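You operate a simulated robot arm through the tools that you are given. There is no shell and no other tool.

You run a simulated robot arm. Do the job below in one go: nothing can be reset, and whatever is moved stays where it is left.

## Task
Put things in order on the top of the steel bench. At the end: the green core ring from the top of the steel bench stands on top of the brown box of dowels; the long red bung is on the green tin (marked "OIL"); the white nozzle stands where the white medium collar stood; the white medium collar stands where the green core ring stood; whatever was shut is shut again. Leave all else as you found it, and nothing knocked over.

Only the result counts: the job must be done as asked and must still hold three seconds after the hand-in. Knocking over, shifting, dropping, spilling or breaking anything else fails it.

## Robot
A 6-joint arm with a two-finger parallel gripper, fixed in place. Base frame: the origin is at the foot of the arm, x ahead of it, y to its left, z up; the work surface is at about z = 0. Readings come in mm, rad, newtons and seconds.
With the tool pointing down near the work surface it reaches from about 160 to 420 mm from the base axis. Its first joint turns from -1.152 to 1.152 rad. Payload 1.57 kg.
The TCP is the grasp point between the finger pads, 30 mm short of the fingertips. In the tool frame z runs along the fingers and y along their closing line. The gripper opens to 80 mm. The fingers are 17 mm wide and 12 mm thick; the gripper's body (40 by 82 mm) begins 80 mm behind the TCP.
Orientation is that of the tool frame in the base frame, as [roll, pitch, yaw] about the fixed x, y, z axes, in that order (R = Rz(yaw) Ry(pitch) Rx(roll)). With the fingers straight down and closing along the base's y, the tool's x points along the base's -x, its y along +y and its z along -z.

## Interface
- The arm moves only by the tool arm_command. Its argument "series" is a list of rows, each a list of 6 numbers: the shift along the tool's x, y, z in mm, then the turn, a rotation vector about the tool's x, y, z in rad. In form: [[x, y, z, rx, ry, rz], ...]. A call has 1 to 20 rows; each row shifts and turns the commanded pose from where the row before left it, along the tool's axes as they then stand. "grip" is the opening, from 0 (shut) to 1 (fully open), set as the call begins (left out, the last holds). Rows are played at 5 a second. More than 50 mm and 0.15 rad between two rows, or a gripper value outside its range, and nothing of the call is played. Where a pose cannot be reached the arm comes as near as it can. A force on the tool above 40 N (or 10 N above the force at the start of the call, whichever is more), or a blocked arm, ends the call early, and 0.2 s more pass. The fingers move at their own pace (about 153 mm/s each) and stop on an object; they squeeze with about 43 N. The grip force told is the motor's: it shows also when the fingers shut on nothing. Time passes only in rows, and 0.2 s behind the last, so rows that do not move let the fingers close. The reply holds the time, the measured pose of the TCP, the force on the tool along the base axes, the opening and the grip force, in the units named above and with some noise, with the torque about the TCP (base axes, N m) and any sound that the robot's microphone picked up, and new pictures: "views" is both (left out), scene, wrist or none.
- Cameras (640 x 400 px; columns grow to the right, rows downward): "scene" is fixed at [58.2, -338.8, 415.8]; the picture's right is [0.73, -0.69, 0.00], its down [-0.44, -0.47, -0.77] and it looks along [0.52, 0.56, -0.64] (base axes); focal length 242 px, centre (320, 200). "wrist" rides on the gripper at [72, -7, -122] in the tool frame; the picture's right is [0.09, 1.00, 0.00], its down [-0.84, 0.08, -0.54] and it looks along [-0.54, 0.05, 0.84] (tool axes); focal length 238 px, centre (320, 200). There is no depth. A picture from a camera that has moved, and an enlarged one, comes with that camera's place and axes in the base frame and with its lens.
- inspect(camera, box): a new picture of the part [left, top, right, bottom] of that camera's present view, enlarged. It takes no simulated time.
- sign_off(): hands the job in; it is judged then, once.

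Places have to be worked out from the pictures, the camera data and where the tool is seen. Open the gripper and draw the arm clear of the work before you hand the job in, unless the task says otherwise.

The tools are called after ">>>" as a command line: name --pt "numbers of a row" for each row, then --argument value for the rest, lists and objects as JSON in quotes. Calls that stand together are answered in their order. arm_command: Moves the arm, as the interface text tells. Its arguments: {"type":"object","properties":{"series":{"type":"array","items":{"type":"array","items":{"type":"number"}}},"grip":{"type":"number"},"views":{"type":"string","enum":["both","scene","wrist","none"]}},"required":["series"]} The other tools are called the same way: inspect (camera, box) takes an enlarged picture of a part of a camera's view; sign_off () hands the job in.

At the start:

```text
time: 0.0
tool_pos: [283.2, 11.6, 240.9]
ee_rot: [3.141, 0.0, 3.141]
force: [1.0, 0.6, 1.1]
wrist_torque: [0.01, 0.02, 0.01]
grip_width: 80.1
gripper_force: 0.0
```

scene: 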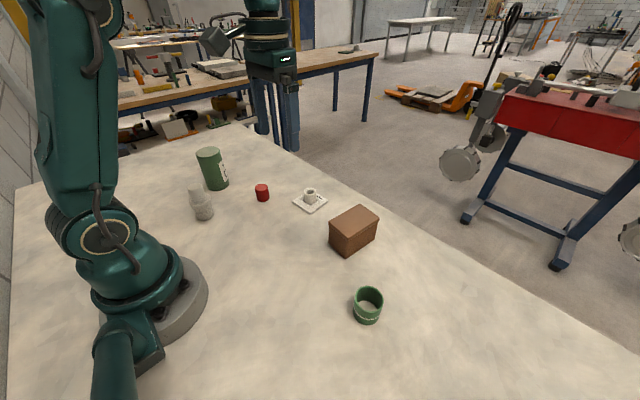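
wrist: 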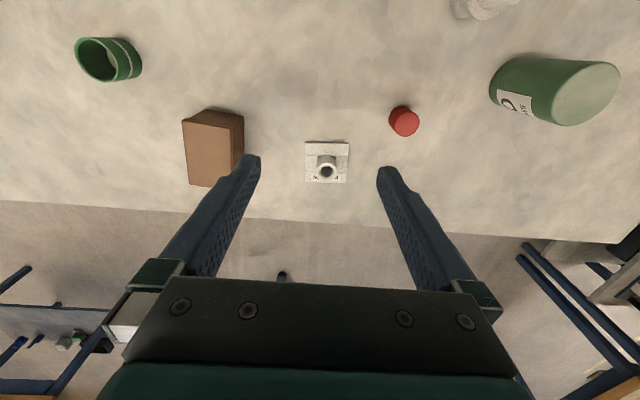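

I'll start by enlarging the views to identify the objects: green tin, red bung, white nozzle, white collar, brown box and green ring.

>>> inspect --camera "scene" --box '[170, 130, 330, 230]'

>>> inspect --camera "scene" --box '[280, 170, 440, 340]'

>>> inspect --camera "wrist" --box '[160, 80, 460, 220]'

>>> inspect --camera "wrist" --box '[400, 0, 640, 150]'

```text
4.00 times, centred on (250, 180) of scene
camera zoom: at [58.2, -338.8, 415.8], right [0.73, -0.69, 0.0], down [-0.44, -0.47, -0.77], along [0.52, 0.56, -0.64], focal length 967 px, centre (600, 280)
```

zoom: 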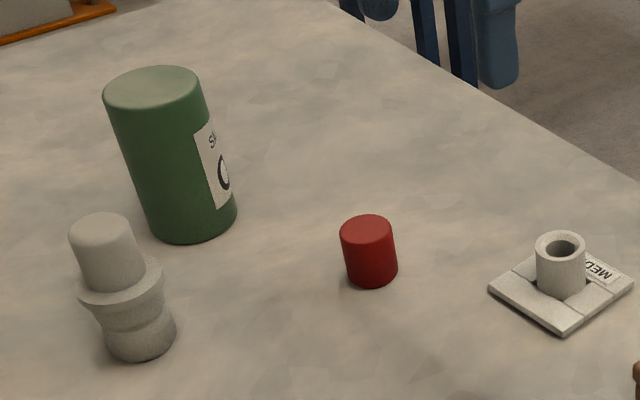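

```text
2.35 times, centred on (360, 255) of scene
camera zoom: at [58.2, -338.8, 415.8], right [0.73, -0.69, 0.0], down [-0.44, -0.47, -0.77], along [0.52, 0.56, -0.64], focal length 569 px, centre (226, 71)
```

zoom: 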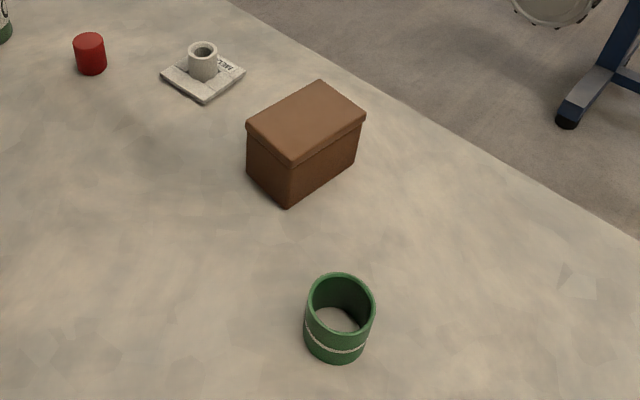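

```text
2.13 times, centred on (310, 150) of wrist
camera zoom: at [211.6, 6.1, 361.8], right [-0.09, 1.0, 0.0], down [0.84, 0.08, 0.54], along [0.54, 0.05, -0.84], focal length 508 px, centre (341, 307)
```

zoom: 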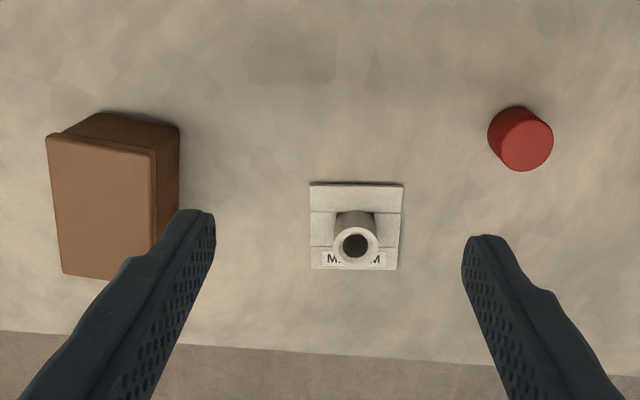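

```text
2.67 times, centred on (520, 75) of wrist
camera zoom: at [211.6, 6.1, 361.8], right [-0.09, 1.0, 0.0], down [0.84, 0.08, 0.54], along [0.54, 0.05, -0.84], focal length 636 px, centre (-213, 533)
```

zoom: 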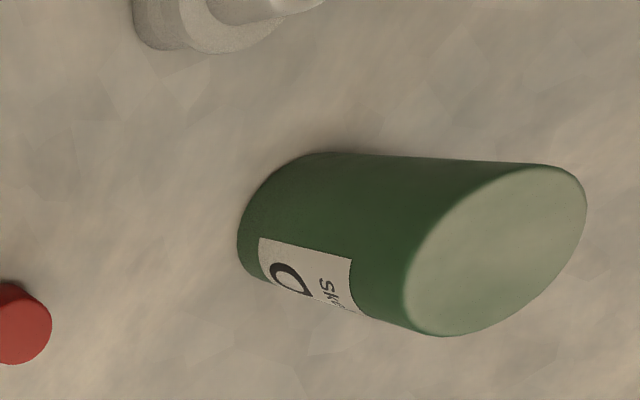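

The collar looks like a 70 mm plate with a short tube at about (369, 32). The nozzle is near (146, 180), the bung (288, 138), the tin (225, 280), the box (351, -130) and the ring (247, -255). I'll lower the wrist camera for a closer look at the collar before touching anything.

>>> arm_command --pt "1 3 27 0 0 0" --pt "1 3 27 0 0 0" --pt "1 3 27 0 0 0" --pt "1 3 27 0 0 0" --grip 1

>>> inspect --camera "wrist" --box '[220, 60, 420, 185]'

```text
time: 1.0
tool_pos: [280.0, 23.8, 134.6]
ee_rot: [-3.14, 0.002, -3.141]
force: [0.4, 0.3, 0.4]
wrist_torque: [0.01, -0.03, -0.01]
grip_width: 80.0
gripper_force: 0.0
camera wrist: at [207.6, 17.7, 255.8], right [-0.09, 1.0, 0.0], down [0.84, 0.08, 0.54], along [0.54, 0.05, -0.84], focal length 238 px, centre (320, 200)
```

scene: 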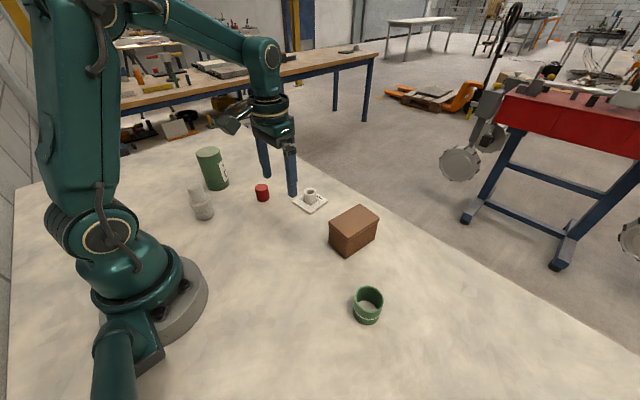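
wrist: 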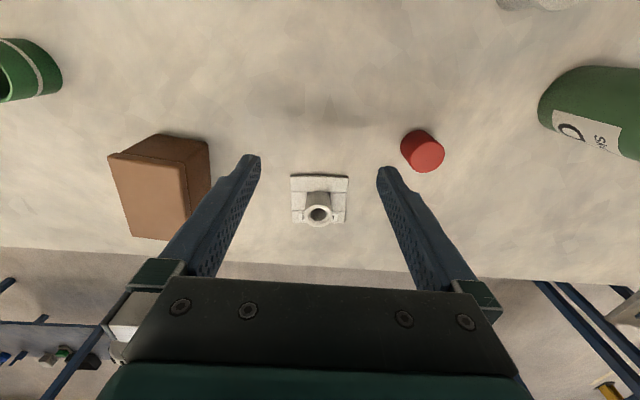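

```text
3.20 times, centred on (320, 122) of wrist
camera zoom: at [207.6, 17.7, 255.8], right [-0.09, 1.0, 0.0], down [0.84, 0.08, 0.54], along [0.54, 0.05, -0.84], focal length 763 px, centre (320, 448)
```

zoom: 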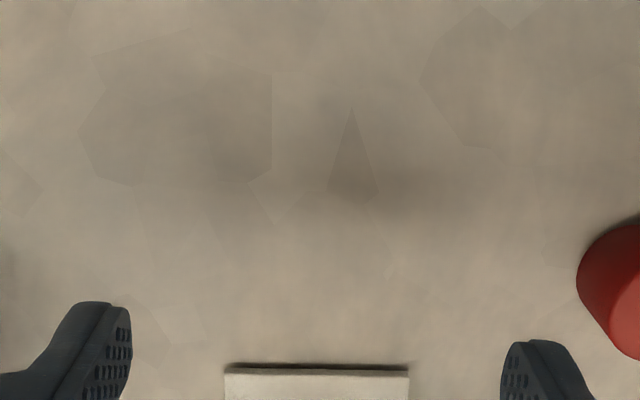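

>>> inspect --camera "wrist" --box '[260, 160, 380, 235]'

>>> inspect --camera "scene" --box '[280, 170, 344, 220]'

>>> inspect --camera "scene" --box '[320, 190, 400, 260]'

>>> inspect --camera "scene" --box '[180, 140, 244, 225]'

```text
5.33 times, centred on (320, 198) of wrist
camera zoom: at [207.6, 17.7, 255.8], right [-0.09, 1.0, 0.0], down [0.84, 0.08, 0.54], along [0.54, 0.05, -0.84], focal length 1271 px, centre (320, 213)
```

zoom: 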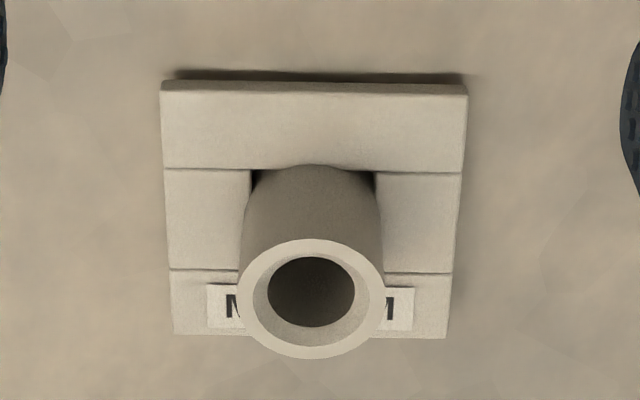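

```text
8.00 times, centred on (312, 195) of scene
camera zoom: at [58.2, -338.8, 415.8], right [0.73, -0.69, 0.0], down [-0.44, -0.47, -0.77], along [0.52, 0.56, -0.64], focal length 1934 px, centre (384, 240)
```

zoom: 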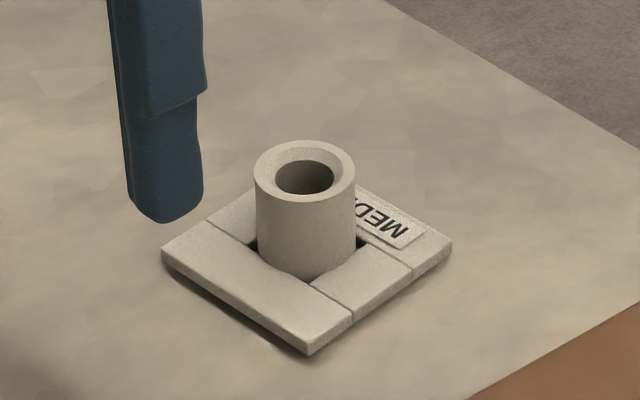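

```text
5.71 times, centred on (360, 225) of scene
camera zoom: at [58.2, -338.8, 415.8], right [0.73, -0.69, 0.0], down [-0.44, -0.47, -0.77], along [0.52, 0.56, -0.64], focal length 1381 px, centre (91, 57)
```

zoom: 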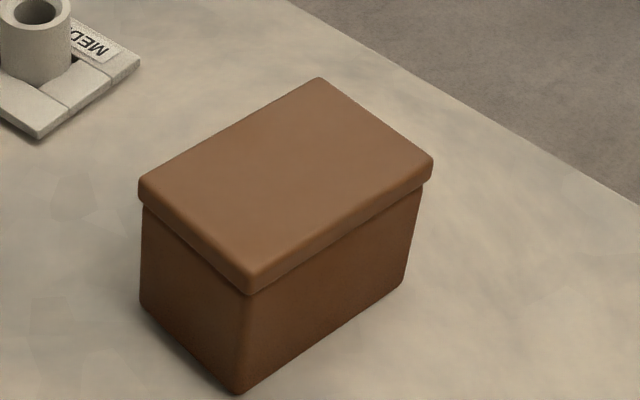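

```text
4.71 times, centred on (212, 182) of scene
camera zoom: at [58.2, -338.8, 415.8], right [0.73, -0.69, 0.0], down [-0.44, -0.47, -0.77], along [0.52, 0.56, -0.64], focal length 1137 px, centre (828, 282)
```

zoom: 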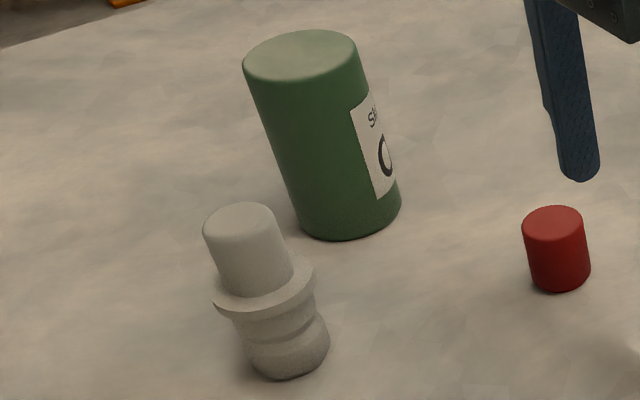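

The collar tube seems to sit in a square opening of a plate marked "MEDIUM". I'll find out with a careful lift later whether the plate belongs to it. The ring comes first, so I move above it at about (247, -255) to measure it precisely.

>>> arm_command --pt "4 -35 0 0 0 0" --pt "4 -35 0 0 0 0" --pt "4 -35 0 0 0 0" --pt "4 -35 0 0 0 0" --pt "4 -35 0 0 0 0" --pt "4 -35 0 0 0 0" --pt "4 -35 0 0 0 0" --pt "5 -34 0 0 0 0" --pt "0 0 0 0 0 0"

>>> inspect --camera "wrist" --box '[240, 80, 400, 180]'

>>> inspect --camera "scene" --box '[330, 260, 410, 330]'

```text
time: 3.0
tool_pos: [247.4, -256.3, 132.9]
ee_rot: [3.141, 0.002, 3.141]
force: [-0.6, -0.4, 0.0]
wrist_torque: [0.01, -0.01, -0.04]
grip_width: 80.1
gripper_force: 0.0
camera wrist: at [174.5, -261.7, 253.9], right [-0.09, 1.0, 0.0], down [0.84, 0.08, 0.54], along [0.54, 0.05, -0.84], focal length 238 px, centre (320, 200)
```

scene: 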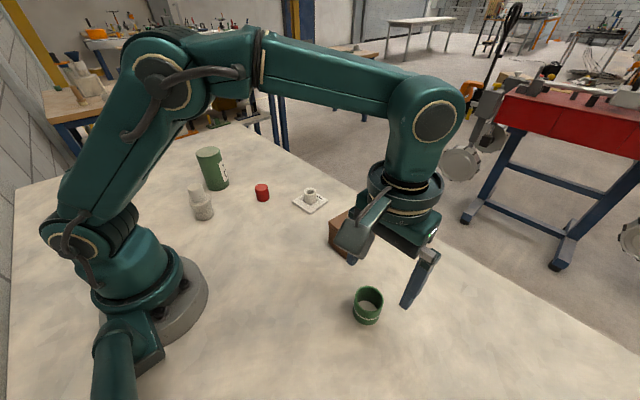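
wrist: 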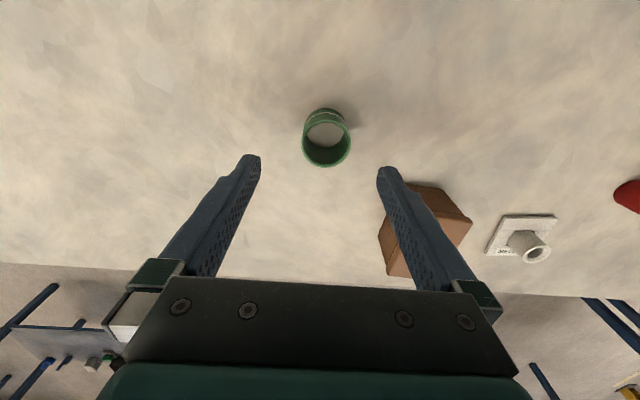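

```text
4.00 times, centred on (320, 130) of wrist
camera zoom: at [174.5, -261.7, 253.9], right [-0.09, 1.0, 0.0], down [0.84, 0.08, 0.54], along [0.54, 0.05, -0.84], focal length 953 px, centre (320, 480)
```

zoom: 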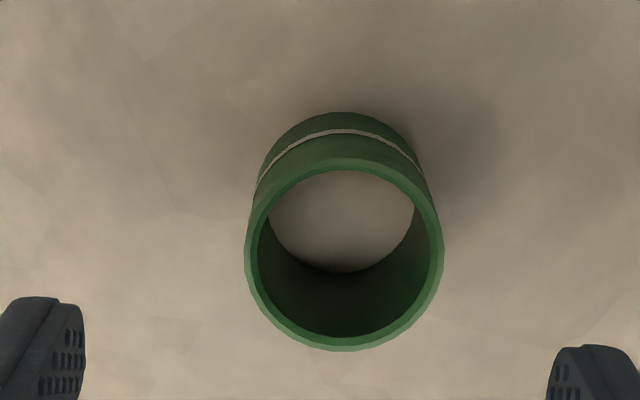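

```text
5.71 times, centred on (370, 295) of scene
camera zoom: at [58.2, -338.8, 415.8], right [0.73, -0.69, 0.0], down [-0.44, -0.47, -0.77], along [0.52, 0.56, -0.64], focal length 1381 px, centre (34, -343)
```

zoom: 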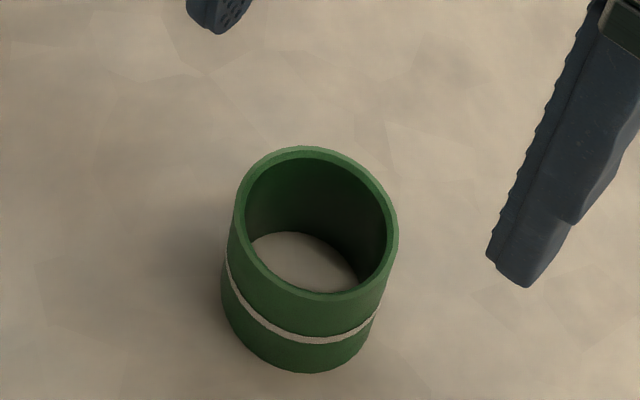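

The ring is about 45 mm across and 45 mm high, centred near (248.5, -250). I'll align above it and come down to z = 35 with the gripper open.

>>> arm_command --pt "-1 6 0 0 0 0" --pt "0 0 25 0 0 0" --pt "0 0 25 0 0 0" --pt "0 0 24 0 0 0" --pt "0 0 14 0 0 0" --pt "0 0 10 0 0 0" --pt "0 0 0 0 0 0"

>>> inspect --camera "wrist" --box '[200, 80, 440, 230]'

```text
time: 4.6
tool_pos: [246.8, -248.1, 37.3]
ee_rot: [3.141, 0.001, 3.141]
force: [-0.1, 0.3, -0.1]
wrist_torque: [0.0, -0.05, 0.0]
grip_width: 80.0
gripper_force: 0.1
camera wrist: at [175.6, -254.5, 157.4], right [-0.09, 1.0, 0.0], down [0.84, 0.08, 0.54], along [0.54, 0.05, -0.84], focal length 238 px, centre (320, 200)
```

scene: 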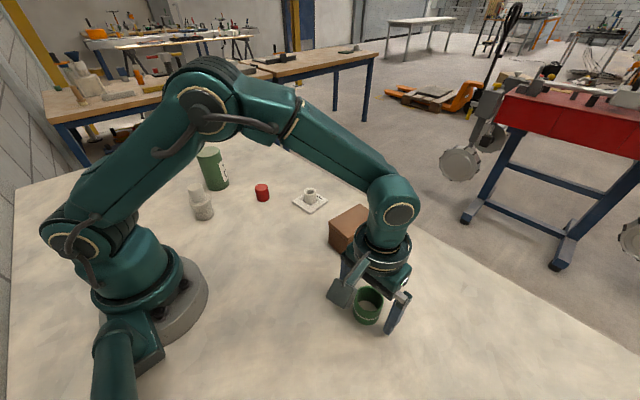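
wrist: 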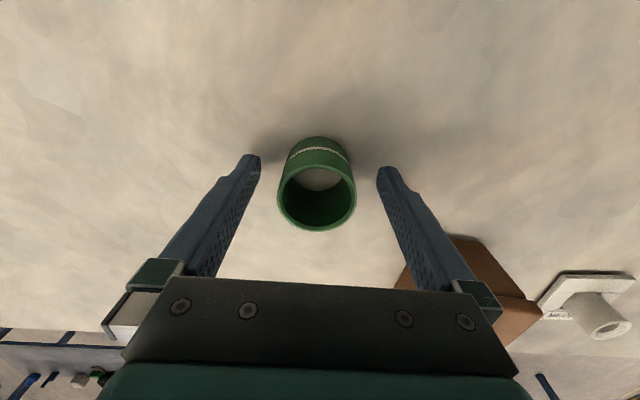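

```text
2.67 times, centred on (320, 155) of wrist
camera zoom: at [175.6, -254.5, 157.4], right [-0.09, 1.0, 0.0], down [0.84, 0.08, 0.54], along [0.54, 0.05, -0.84], focal length 636 px, centre (320, 320)
```

zoom: 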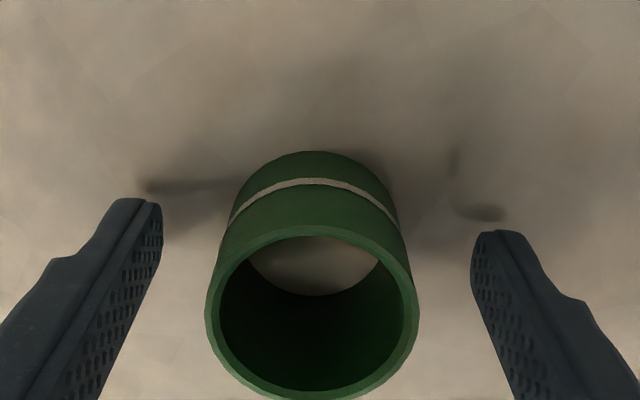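

The ring sits between the fingers within about 2 mm. Now I close on it.

>>> arm_command --pt "0 0 0 0 0 0" --pt "0 0 0 0 0 0" --pt "0 0 0 0 0 0" --grip 0 --views "wrist"

```text
time: 5.4
tool_pos: [248.0, -247.6, 36.5]
ee_rot: [-3.141, 0.002, 3.139]
force: [-0.9, 0.1, -0.1]
wrist_torque: [-0.02, 0.0, -0.01]
grip_width: 45.7
gripper_force: 42.7
camera wrist: at [175.6, -254.5, 157.6], right [-0.09, 1.0, 0.0], down [0.84, 0.08, 0.54], along [0.54, 0.05, -0.84], focal length 238 px, centre (320, 200)
```

wrist: 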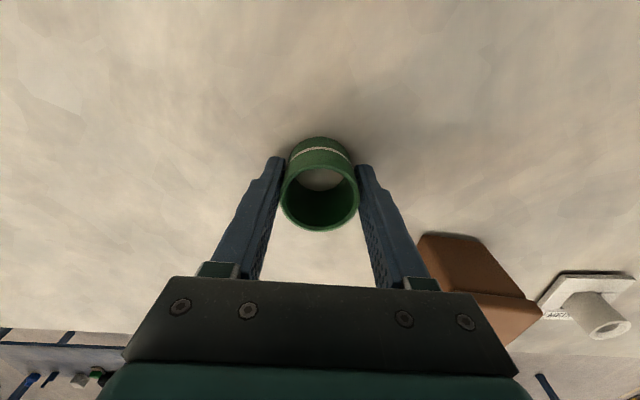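

The ring is held at 45.7 mm. I lift it and carry it high toward the box at about (351, -130).

>>> arm_command --pt "0 0 -20 0 0 0" --pt "0 0 -35 0 0 0" --pt "0 0 -40 0 0 0" --pt "-14 15 -5 0 0 0" --pt "-14 15 0 0 0 0" --pt "-14 15 0 0 0 0" --pt "-12 15 0 0 0 0" --pt "0 0 0 0 0 0"

>>> inspect --camera "wrist" --box '[300, 150, 540, 300]'

```text
time: 7.2
tool_pos: [303.3, -189.3, 134.5]
ee_rot: [3.14, 0.002, 3.139]
force: [0.1, 0.2, -0.5]
wrist_torque: [0.02, -0.02, -0.01]
grip_width: 46.1
gripper_force: 43.2
camera wrist: at [231.4, -194.9, 256.1], right [-0.09, 1.0, 0.0], down [0.84, 0.08, 0.54], along [0.54, 0.05, -0.84], focal length 238 px, centre (320, 200)
```

scene: 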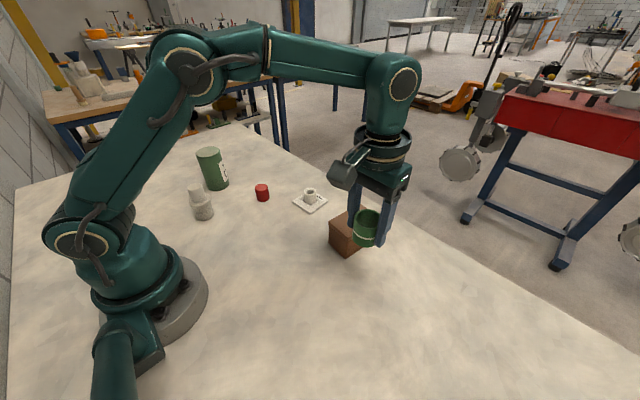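
wrist: 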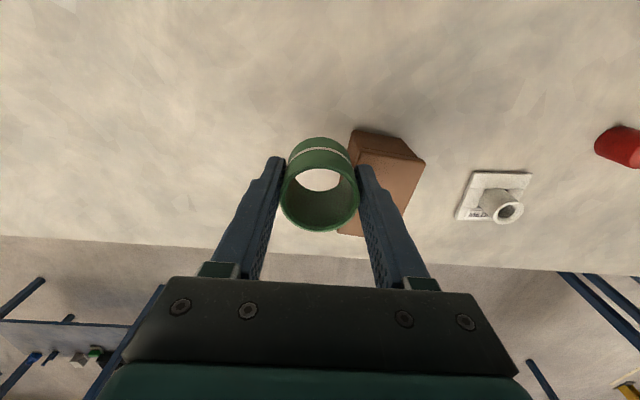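

```text
2.67 times, centred on (420, 225) of wrist
camera zoom: at [231.4, -194.9, 256.1], right [-0.09, 1.0, 0.0], down [0.84, 0.08, 0.54], along [0.54, 0.05, -0.84], focal length 636 px, centre (53, 133)
```

zoom: 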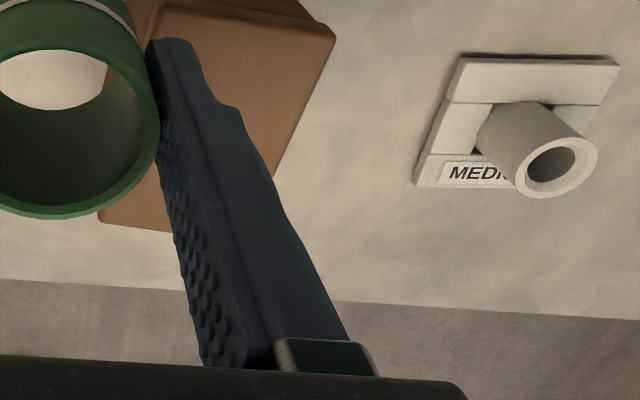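

The lid top centre works out to about (352, -128.5) at z ≈ 62. I move the ring above it and look.

>>> arm_command --pt "-16 20 0 0 0 0" --pt "-16 20 0 0 0 0" --pt "-16 20 0 0 0 0" --pt "0 0 0 0 0 0" --pt "0 0 0 0 0 0"

>>> inspect --camera "wrist" --box '[200, 80, 440, 230]'

>>> inspect --camera "scene" --box '[310, 160, 420, 270]'

```text
time: 8.4
tool_pos: [351.2, -129.5, 134.1]
ee_rot: [3.141, 0.001, 3.14]
force: [-0.1, -0.5, -1.1]
wrist_torque: [0.0, -0.01, -0.04]
grip_width: 46.0
gripper_force: 43.4
camera wrist: at [279.4, -136.2, 254.8], right [-0.09, 1.0, 0.0], down [0.84, 0.08, 0.54], along [0.54, 0.05, -0.84], focal length 238 px, centre (320, 200)
```

scene: 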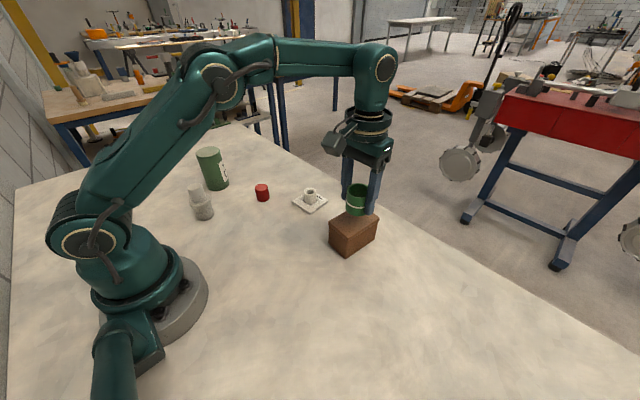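
wrist: 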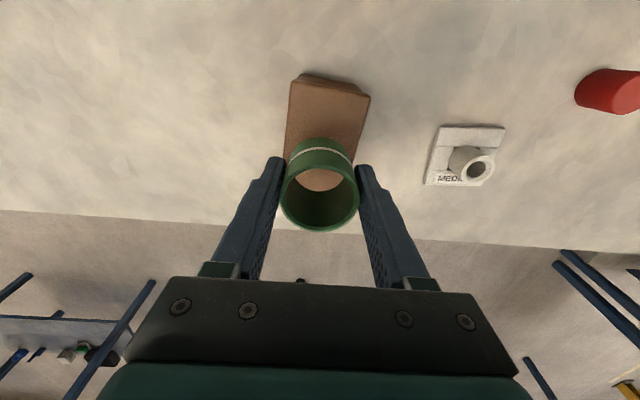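

```text
2.67 times, centred on (320, 155) of wrist
camera zoom: at [279.4, -136.2, 254.8], right [-0.09, 1.0, 0.0], down [0.84, 0.08, 0.54], along [0.54, 0.05, -0.84], focal length 636 px, centre (320, 320)
```

zoom: 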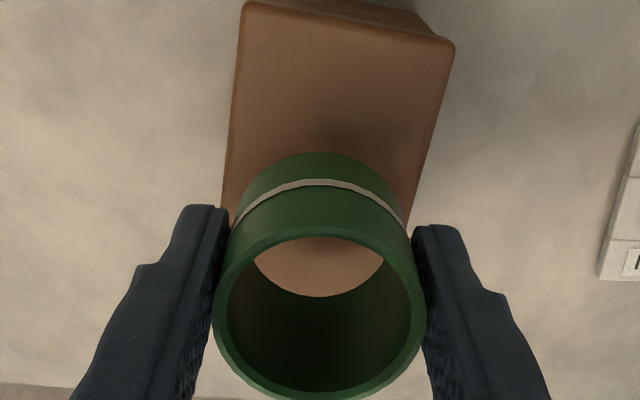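

```text
3.64 times, centred on (365, 215) of scene
camera zoom: at [58.2, -338.8, 415.8], right [0.73, -0.69, 0.0], down [-0.44, -0.47, -0.77], along [0.52, 0.56, -0.64], focal length 879 px, centre (156, 146)
```

zoom: 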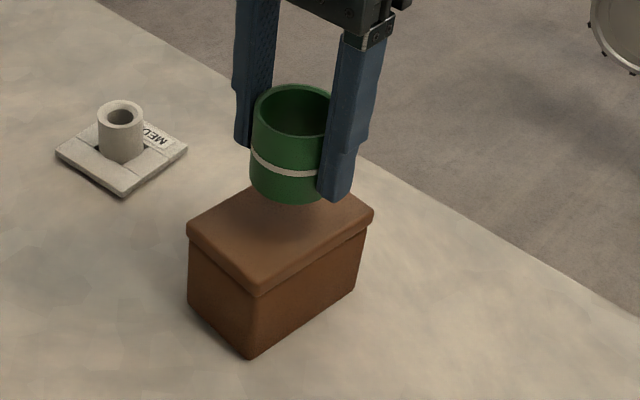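

The ring is centred over the lid, which is centred near (352, -129). I lower it 28 mm and then continue in small steps, watching the force.

>>> arm_command --pt "0 0 12 0 0 0" --pt "0 0 10 0 0 0" --pt "0 0 6 0 0 0" --pt "0 0 2 0 0 0" --pt "0 0 0 0 0 0"

>>> inspect --camera "scene" --box '[320, 170, 400, 260]'

```text
time: 9.6
tool_pos: [350.1, -128.9, 106.2]
ee_rot: [-3.14, 0.005, 3.14]
force: [1.0, 3.0, 25.6]
wrist_torque: [0.32, 0.35, -0.09]
grip_width: 46.0
gripper_force: 42.3
camera wrist: at [277.5, -135.5, 227.0], right [-0.09, 1.0, 0.0], down [0.83, 0.08, 0.55], along [0.54, 0.05, -0.84], focal length 238 px, centre (320, 200)
```

scene: 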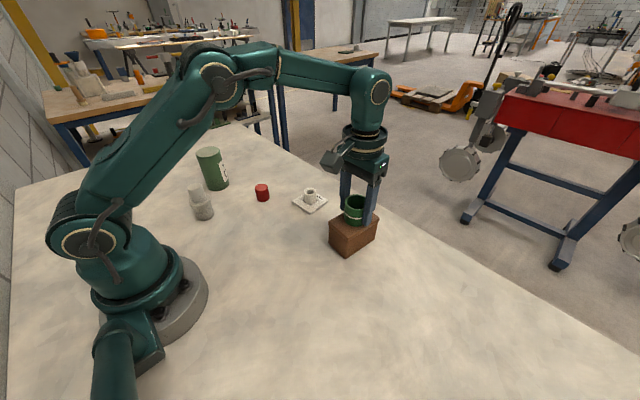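
wrist: 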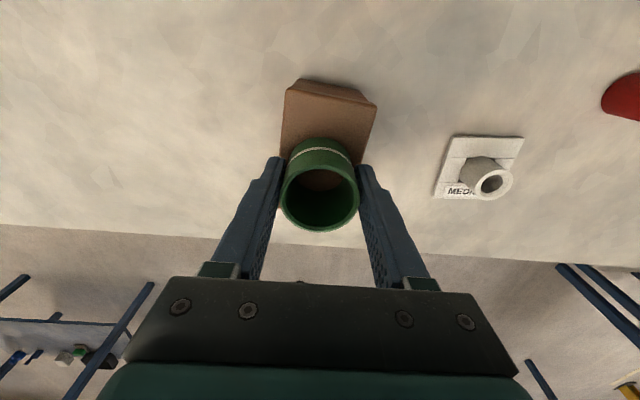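

```text
4.44 times, centred on (360, 215) of scene
camera zoom: at [58.2, -338.8, 415.9], right [0.73, -0.69, 0.0], down [-0.44, -0.47, -0.77], along [0.52, 0.56, -0.64], focal length 1074 px, centre (142, 133)
```

zoom: 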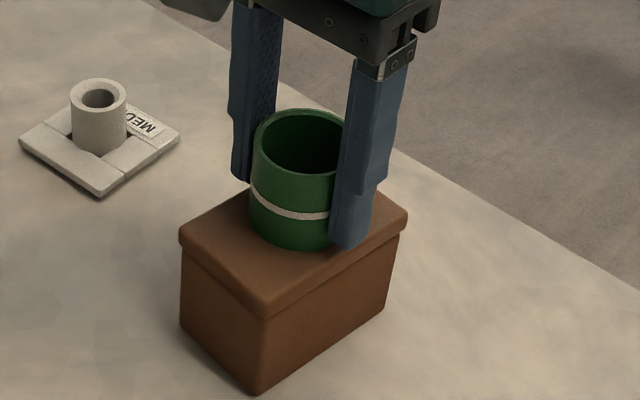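

The ring has contacted the lid with about 25 N. I back off slightly to relieve the load before releasing.

>>> arm_command --pt "0 0 -1 0 0 0" --pt "0 0 0 0 0 0" --views "none"

```text
time: 10.2
tool_pos: [350.2, -128.8, 107.1]
ee_rot: [-3.139, 0.005, 3.14]
force: [5.4, -5.5, 19.7]
wrist_torque: [-0.04, 0.09, 0.04]
grip_width: 46.0
gripper_force: 43.1
```

>>> arm_command --pt "0 0 -1 0 0 0" --pt "0 0 -0.7 0 0 0" --pt "0 0 0 0 0 0" --views "none"

```text
time: 11.0
tool_pos: [348.3, -127.7, 106.7]
ee_rot: [3.141, -0.001, 3.14]
force: [0.3, -0.1, -0.1]
wrist_torque: [-0.03, 0.03, 0.0]
grip_width: 46.0
gripper_force: 43.0
```

The force is back to zero and the ring rests on the lid within a fraction of a millimetre. I open the gripper and rise straight up.

>>> arm_command --pt "0 0 0 0 0 0" --pt "0 0 0 0 0 0" --pt "0 0 -10 0 0 0" --pt "0 0 -25 0 0 0" --pt "0 0 -25 0 0 0" --pt "0 0 0 0 0 0" --grip 0.95

>>> inspect --camera "scene" --box '[310, 170, 410, 260]'

```text
time: 12.4
tool_pos: [350.4, -129.0, 168.7]
ee_rot: [-3.139, 0.005, 3.14]
force: [-0.1, -0.4, 0.5]
wrist_torque: [0.0, -0.02, -0.03]
grip_width: 76.4
gripper_force: 0.1
camera wrist: at [278.4, -135.3, 289.5], right [-0.09, 1.0, 0.0], down [0.84, 0.08, 0.54], along [0.54, 0.05, -0.84], focal length 238 px, centre (320, 200)
```

scene: 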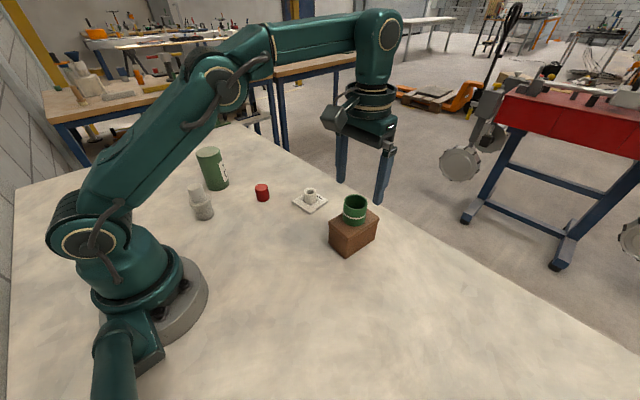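
wrist: 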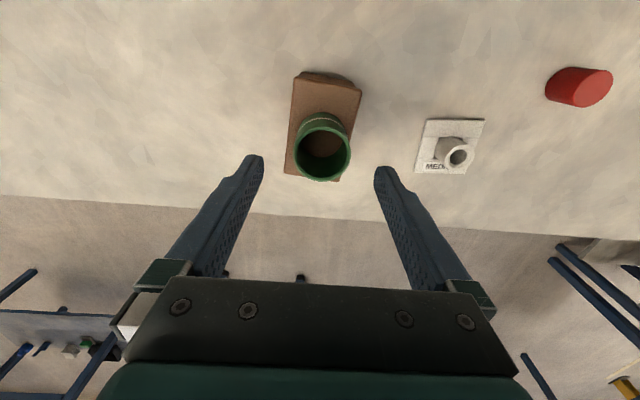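

```text
4.44 times, centred on (360, 215) of scene
camera zoom: at [58.2, -338.8, 415.8], right [0.73, -0.69, 0.0], down [-0.44, -0.47, -0.77], along [0.52, 0.56, -0.64], focal length 1074 px, centre (142, 133)
```

zoom: 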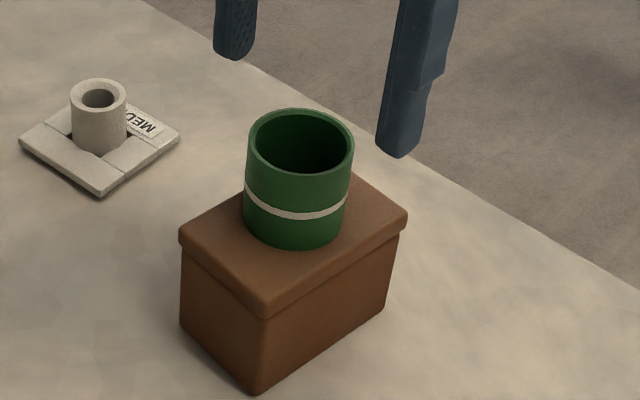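

The ring stands upright and centred on the box. Next I move above the collar at about (368, 32).

>>> arm_command --pt "-3.5 32 0 0 0 0" --pt "-3.5 32 0 0 0 0" --pt "-3.5 32 0 0 0 0" --pt "-3.5 32 10 0 0 0" --pt "-3.5 33 20 0 0 0" --pt "0 0 20 0 0 0" --pt "0 0 0 0 0 0"

>>> inspect --camera "wrist" --box '[240, 80, 400, 180]'

>>> inspect --camera "scene" --box '[270, 160, 350, 220]'

```text
time: 14.0
tool_pos: [368.3, 29.2, 115.1]
ee_rot: [3.142, 0.001, 3.139]
force: [-0.5, -0.3, -0.6]
wrist_torque: [0.0, -0.02, 0.01]
grip_width: 76.1
gripper_force: 0.0
camera wrist: at [296.3, 23.2, 236.0], right [-0.09, 1.0, 0.0], down [0.84, 0.08, 0.54], along [0.54, 0.05, -0.84], focal length 238 px, centre (320, 200)
```

scene: 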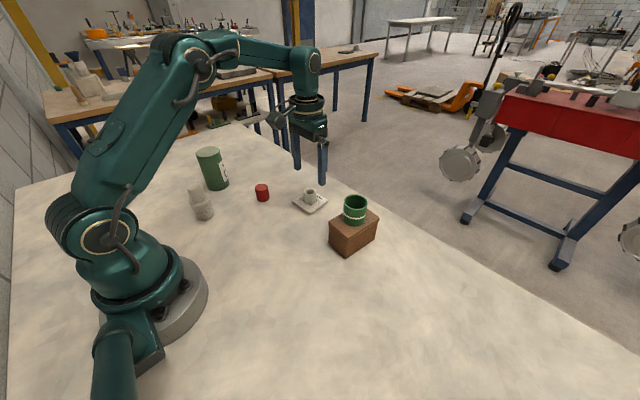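
wrist: 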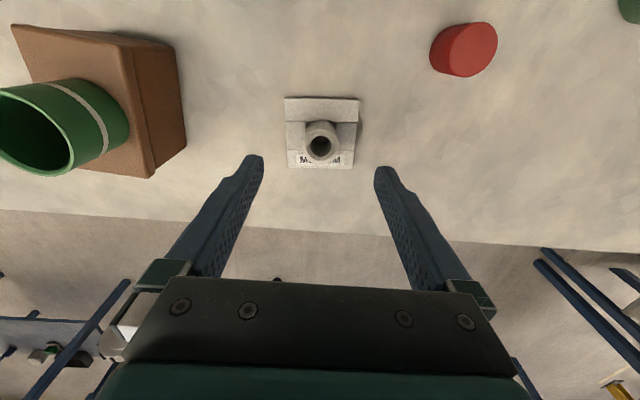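

```text
4.00 times, centred on (320, 130) of wrist
camera zoom: at [296.3, 23.2, 236.0], right [-0.09, 1.0, 0.0], down [0.84, 0.08, 0.54], along [0.54, 0.05, -0.84], focal length 953 px, centre (320, 480)
```

zoom: 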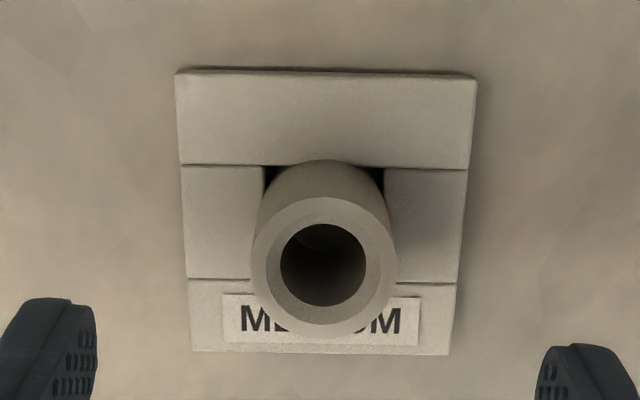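

```text
6.67 times, centred on (310, 190) of scene
camera zoom: at [58.2, -338.8, 415.8], right [0.73, -0.69, 0.0], down [-0.44, -0.47, -0.77], along [0.52, 0.56, -0.64], focal length 1611 px, centre (387, 267)
```

zoom: 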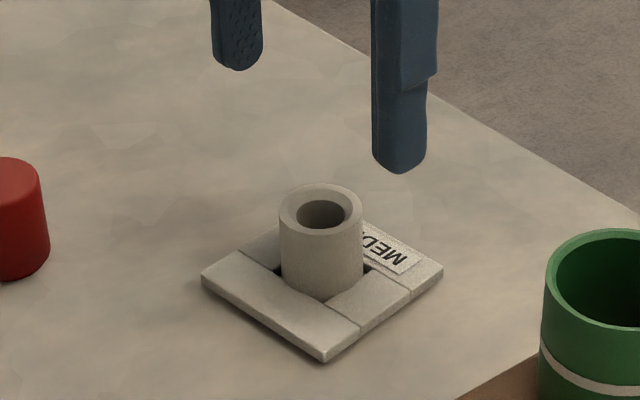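

The collar's square opening (about 28 mm) is narrower than its tube (about 31 mm), so plate and tube look like one flanged piece. It is centred near (369, 32). I go down to grip the tube with the fingertips just above the plate.

>>> arm_command --pt "-1 0.5 25 0 0 0" --pt "0 0 25 0 0 0" --pt "0 0 15 0 0 0" --pt "0 0 9 0 0 0" --pt "0 0 0 0 0 0"

>>> inspect --camera "wrist" --box '[220, 100, 420, 225]'

>>> inspect --camera "scene" --box '[270, 160, 350, 220]'

```text
time: 15.2
tool_pos: [368.2, 29.7, 43.4]
ee_rot: [-3.141, 0.001, 3.14]
force: [-0.6, -0.3, 0.4]
wrist_torque: [-0.03, -0.01, 0.03]
grip_width: 76.0
gripper_force: 0.2
camera wrist: at [296.0, 24.4, 164.6], right [-0.09, 1.0, 0.0], down [0.84, 0.08, 0.54], along [0.54, 0.05, -0.84], focal length 238 px, centre (320, 200)
```

scene: 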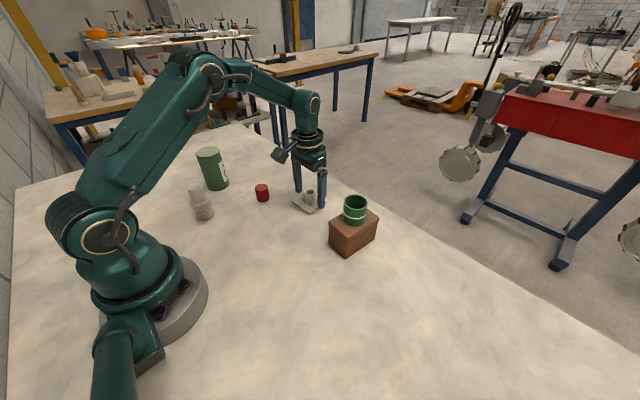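
wrist: 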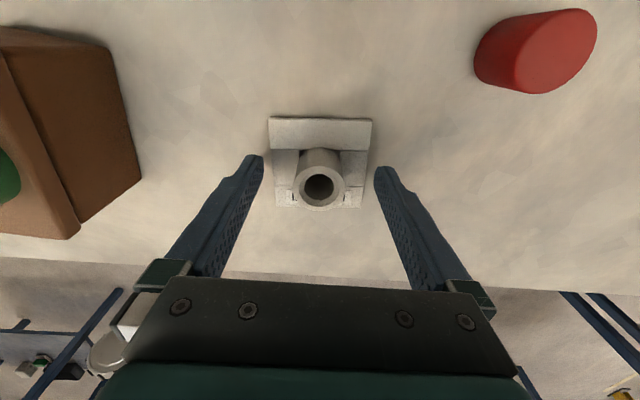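

```text
3.20 times, centred on (320, 162) of wrist
camera zoom: at [296.0, 24.4, 164.6], right [-0.09, 1.0, 0.0], down [0.84, 0.08, 0.54], along [0.54, 0.05, -0.84], focal length 763 px, centre (320, 320)
```

zoom: 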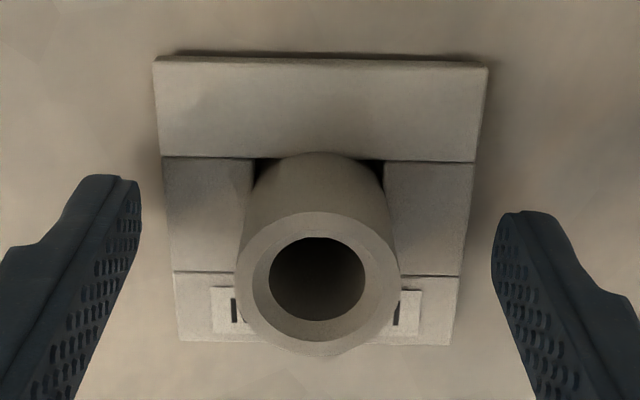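

```text
6.67 times, centred on (310, 190) of scene
camera zoom: at [58.2, -338.8, 415.8], right [0.73, -0.69, 0.0], down [-0.44, -0.47, -0.77], along [0.52, 0.56, -0.64], focal length 1611 px, centre (387, 267)
```

zoom: 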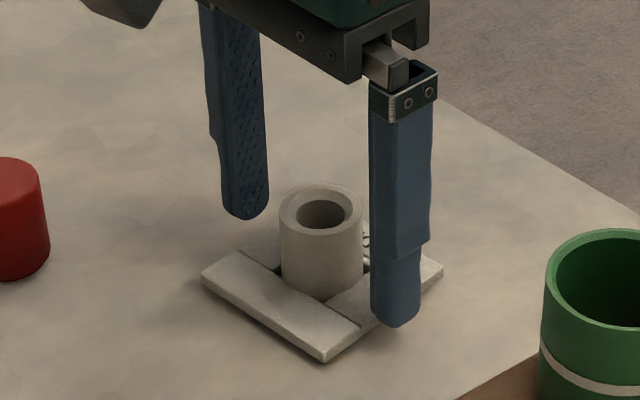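

The tube is centred between the fingers. I close on it.

>>> arm_command --pt "0 0 0 0 0 0" --pt "0 0 0 0 0 0" --pt "0 0 0 0 0 0" --grip 0 --views "none"

```text
time: 16.0
tool_pos: [367.2, 31.3, 44.0]
ee_rot: [3.141, 0.002, 3.139]
force: [-0.9, 0.2, 0.1]
wrist_torque: [0.01, -0.03, 0.01]
grip_width: 30.5
gripper_force: 39.6
```

The grip holds at 30.5 mm. I lift slowly by about 12 mm to see whether the plate comes along.

>>> arm_command --pt "0 0 -3 0 0 0" --pt "0 0 -4 0 0 0" --pt "0 0 -5 0 0 0" --pt "0 0 0 0 0 0"

>>> inspect --camera "scene" --box '[270, 160, 350, 220]'

>>> inspect --camera "wrist" --box '[220, 100, 420, 225]'

```text
time: 17.0
tool_pos: [368.1, 31.9, 55.6]
ee_rot: [-3.141, 0.001, 3.139]
force: [0.6, 0.0, -0.6]
wrist_torque: [0.0, 0.0, -0.02]
grip_width: 30.6
gripper_force: 40.0
camera wrist: at [295.6, 26.0, 176.8], right [-0.09, 1.0, 0.0], down [0.84, 0.08, 0.54], along [0.54, 0.05, -0.84], focal length 238 px, centre (320, 200)
```

scene: 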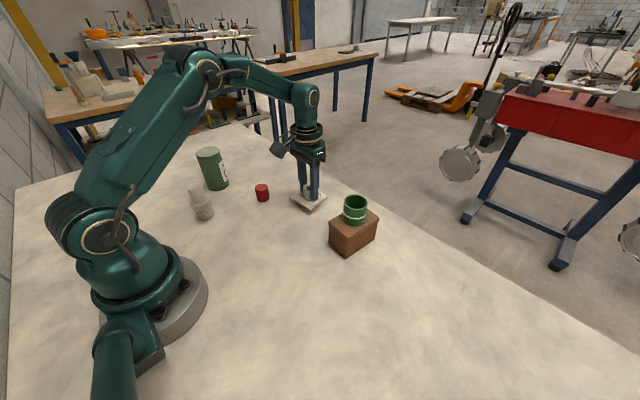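
wrist: 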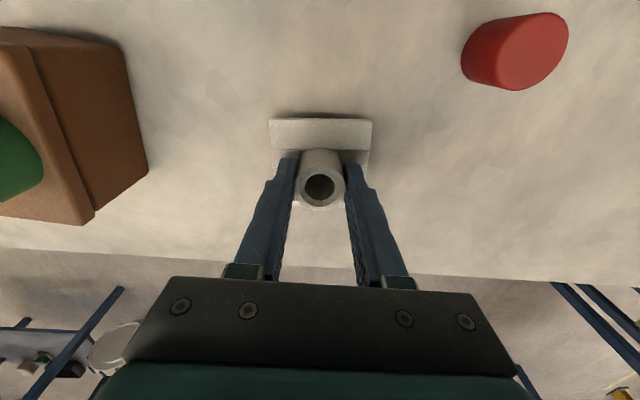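

```text
6.67 times, centred on (310, 190) of scene
camera zoom: at [58.2, -338.8, 415.8], right [0.73, -0.69, 0.0], down [-0.44, -0.47, -0.77], along [0.52, 0.56, -0.64], focal length 1611 px, centre (387, 267)
```

zoom: 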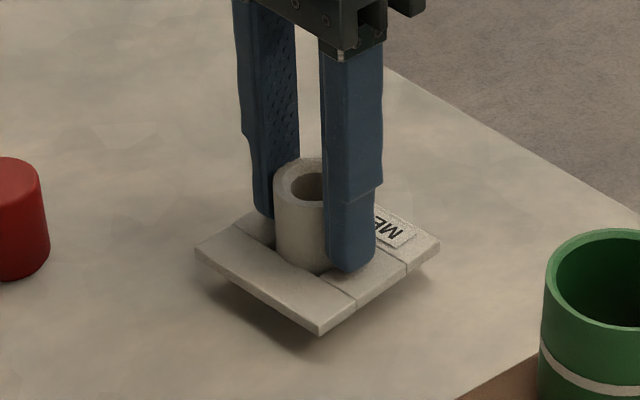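

```text
3.20 times, centred on (320, 162) of wrist
camera zoom: at [295.6, 26.0, 176.8], right [-0.09, 1.0, 0.0], down [0.84, 0.08, 0.54], along [0.54, 0.05, -0.84], focal length 763 px, centre (320, 320)
```

zoom: 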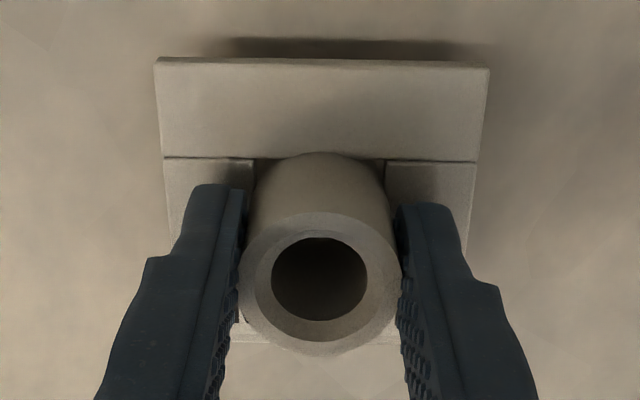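

Plate and tube come up together, so the collar is one flanged piece. I lift it higher, draw back to x ≈ 248 to stay clear of the box, then swing to the ring's old spot at about (248, -250.6).

>>> arm_command --pt "0 0 -25 0 0 0" --pt "0 0 -25 0 0 0" --pt "0 0 -25 0 0 0" --pt "30 0 0 0 0 0" --pt "30 0 0 0 0 0" --pt "30 0 0 0 0 0" --pt "30.4 0 0 0 0 0" --pt "0 -31.4 0 0 0 0" --pt "0 -31.4 0 0 0 0" --pt "0 -31.4 0 0 0 0" --pt "0 -31.4 0 0 0 0" --pt "0 -31.4 0 0 0 0" --pt "0 -31.4 0 0 0 0" --pt "0 -31.4 0 0 0 0" --pt "0 -31.4 0 0 0 0" --pt "0 -31.5 0 0 0 0" --pt "0 0 0 0 0 0"

>>> inspect --camera "scene" --box '[310, 200, 450, 330]'

```text
time: 20.6
tool_pos: [248.7, -255.0, 128.5]
ee_rot: [3.141, 0.002, 3.14]
force: [-0.9, -0.3, -1.2]
wrist_torque: [0.01, -0.03, 0.01]
grip_width: 30.6
gripper_force: 40.0
camera wrist: at [176.5, -259.6, 249.7], right [-0.09, 1.0, 0.0], down [0.84, 0.08, 0.54], along [0.54, 0.05, -0.84], focal length 238 px, centre (320, 200)
```

scene: 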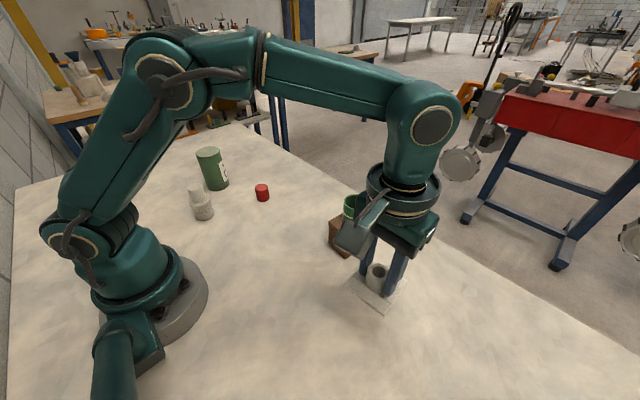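
wrist: 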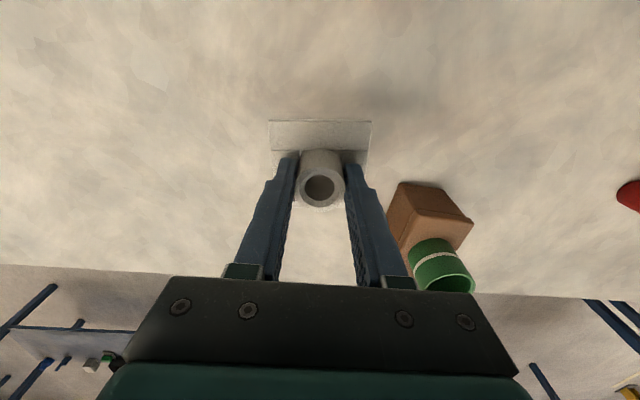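

```text
3.08 times, centred on (380, 265) of scene
camera zoom: at [58.2, -338.8, 415.8], right [0.73, -0.69, 0.0], down [-0.44, -0.47, -0.77], along [0.52, 0.56, -0.64], focal length 744 px, centre (135, 0)
```

zoom: 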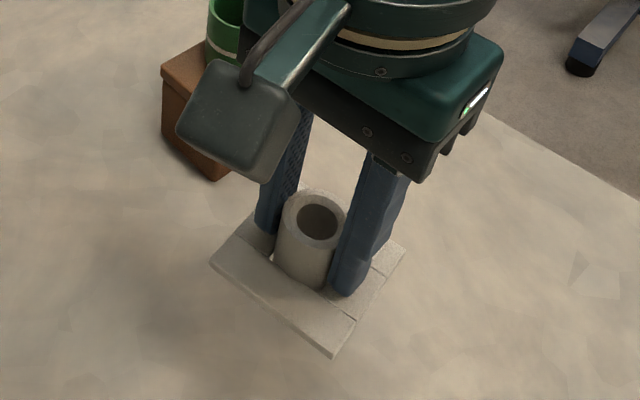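

The pose reading may still be settling, so I wait a moment and read again before lowering.

>>> arm_command --pt "0 0 0 0 0 0" --pt "0 0 0 0 0 0" --pt "0 0 0 0 0 0" --views "wrist"

```text
time: 21.4
tool_pos: [249.0, -252.5, 128.4]
ee_rot: [-3.141, 0.002, 3.141]
force: [-0.6, 0.1, -0.5]
wrist_torque: [0.01, 0.01, 0.02]
grip_width: 30.5
gripper_force: 40.0
camera wrist: at [176.6, -259.2, 249.7], right [-0.09, 1.0, 0.0], down [0.84, 0.08, 0.54], along [0.54, 0.05, -0.84], focal length 238 px, centre (320, 200)
```

wrist: 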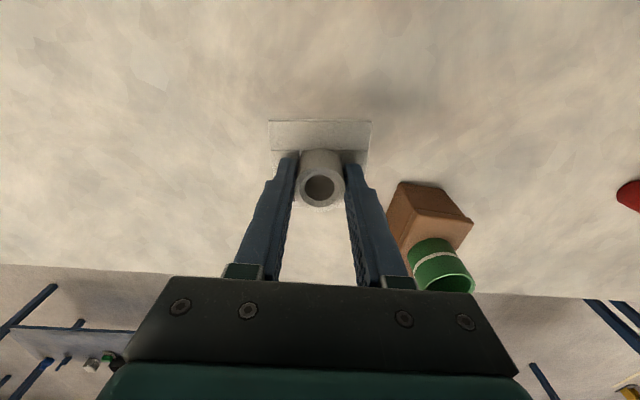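

The camera pose puts the TCP at about (248.6, -252.2), while the ring's spot in the same terms was about (248, -249.5). I correct by +2.7 mm in y and lower most of the way.

>>> arm_command --pt "0.6 2.7 20 0 0 0" --pt "0 0 25 0 0 0" --pt "0 0 20 0 0 0" --pt "0 0 10 0 0 0" --pt "0 0 0 0 0 0" --pt "0 0 0 0 0 0"

>>> inspect --camera "scene" --box '[310, 250, 430, 350]'

```text
time: 22.8
tool_pos: [247.6, -248.5, 56.3]
ee_rot: [-3.14, 0.004, 3.141]
force: [0.8, -0.5, -0.6]
wrist_torque: [-0.02, 0.01, -0.02]
grip_width: 30.4
gripper_force: 39.5
camera wrist: at [175.1, -255.6, 177.0], right [-0.09, 1.0, 0.0], down [0.84, 0.08, 0.54], along [0.54, 0.05, -0.84], focal length 238 px, centre (320, 200)
```

scene: 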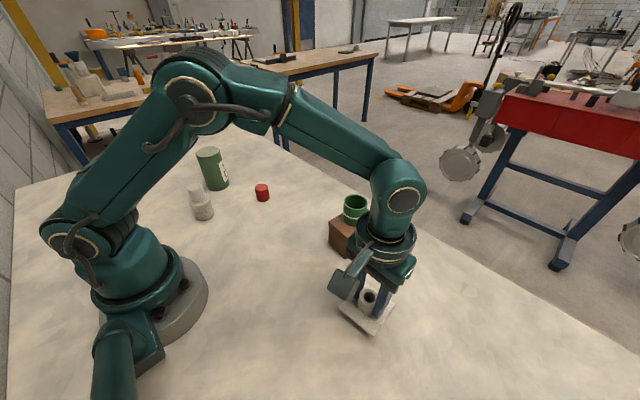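
wrist: 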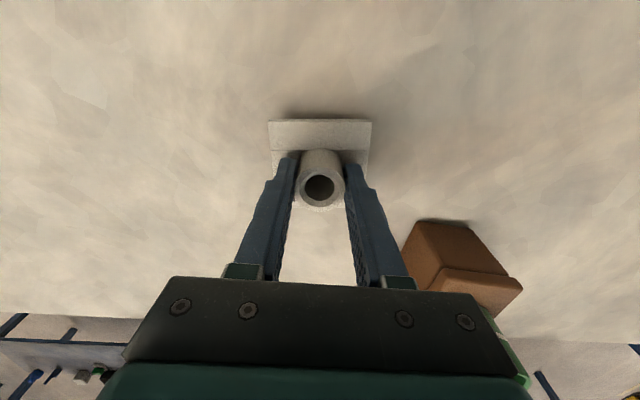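

```text
4.00 times, centred on (370, 300) of scene
camera zoom: at [58.2, -338.8, 415.8], right [0.73, -0.69, 0.0], down [-0.44, -0.47, -0.77], along [0.52, 0.56, -0.64], focal length 967 px, centre (120, -200)
```

zoom: 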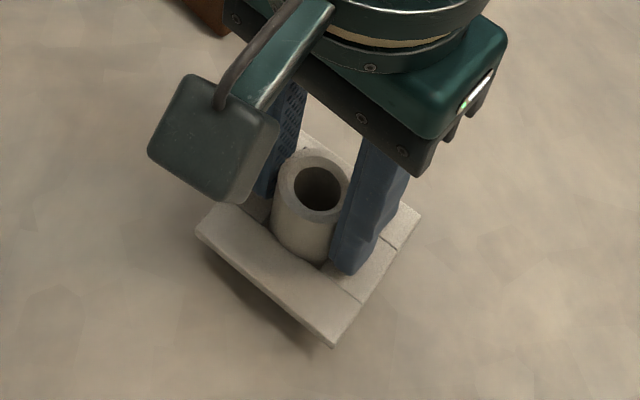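

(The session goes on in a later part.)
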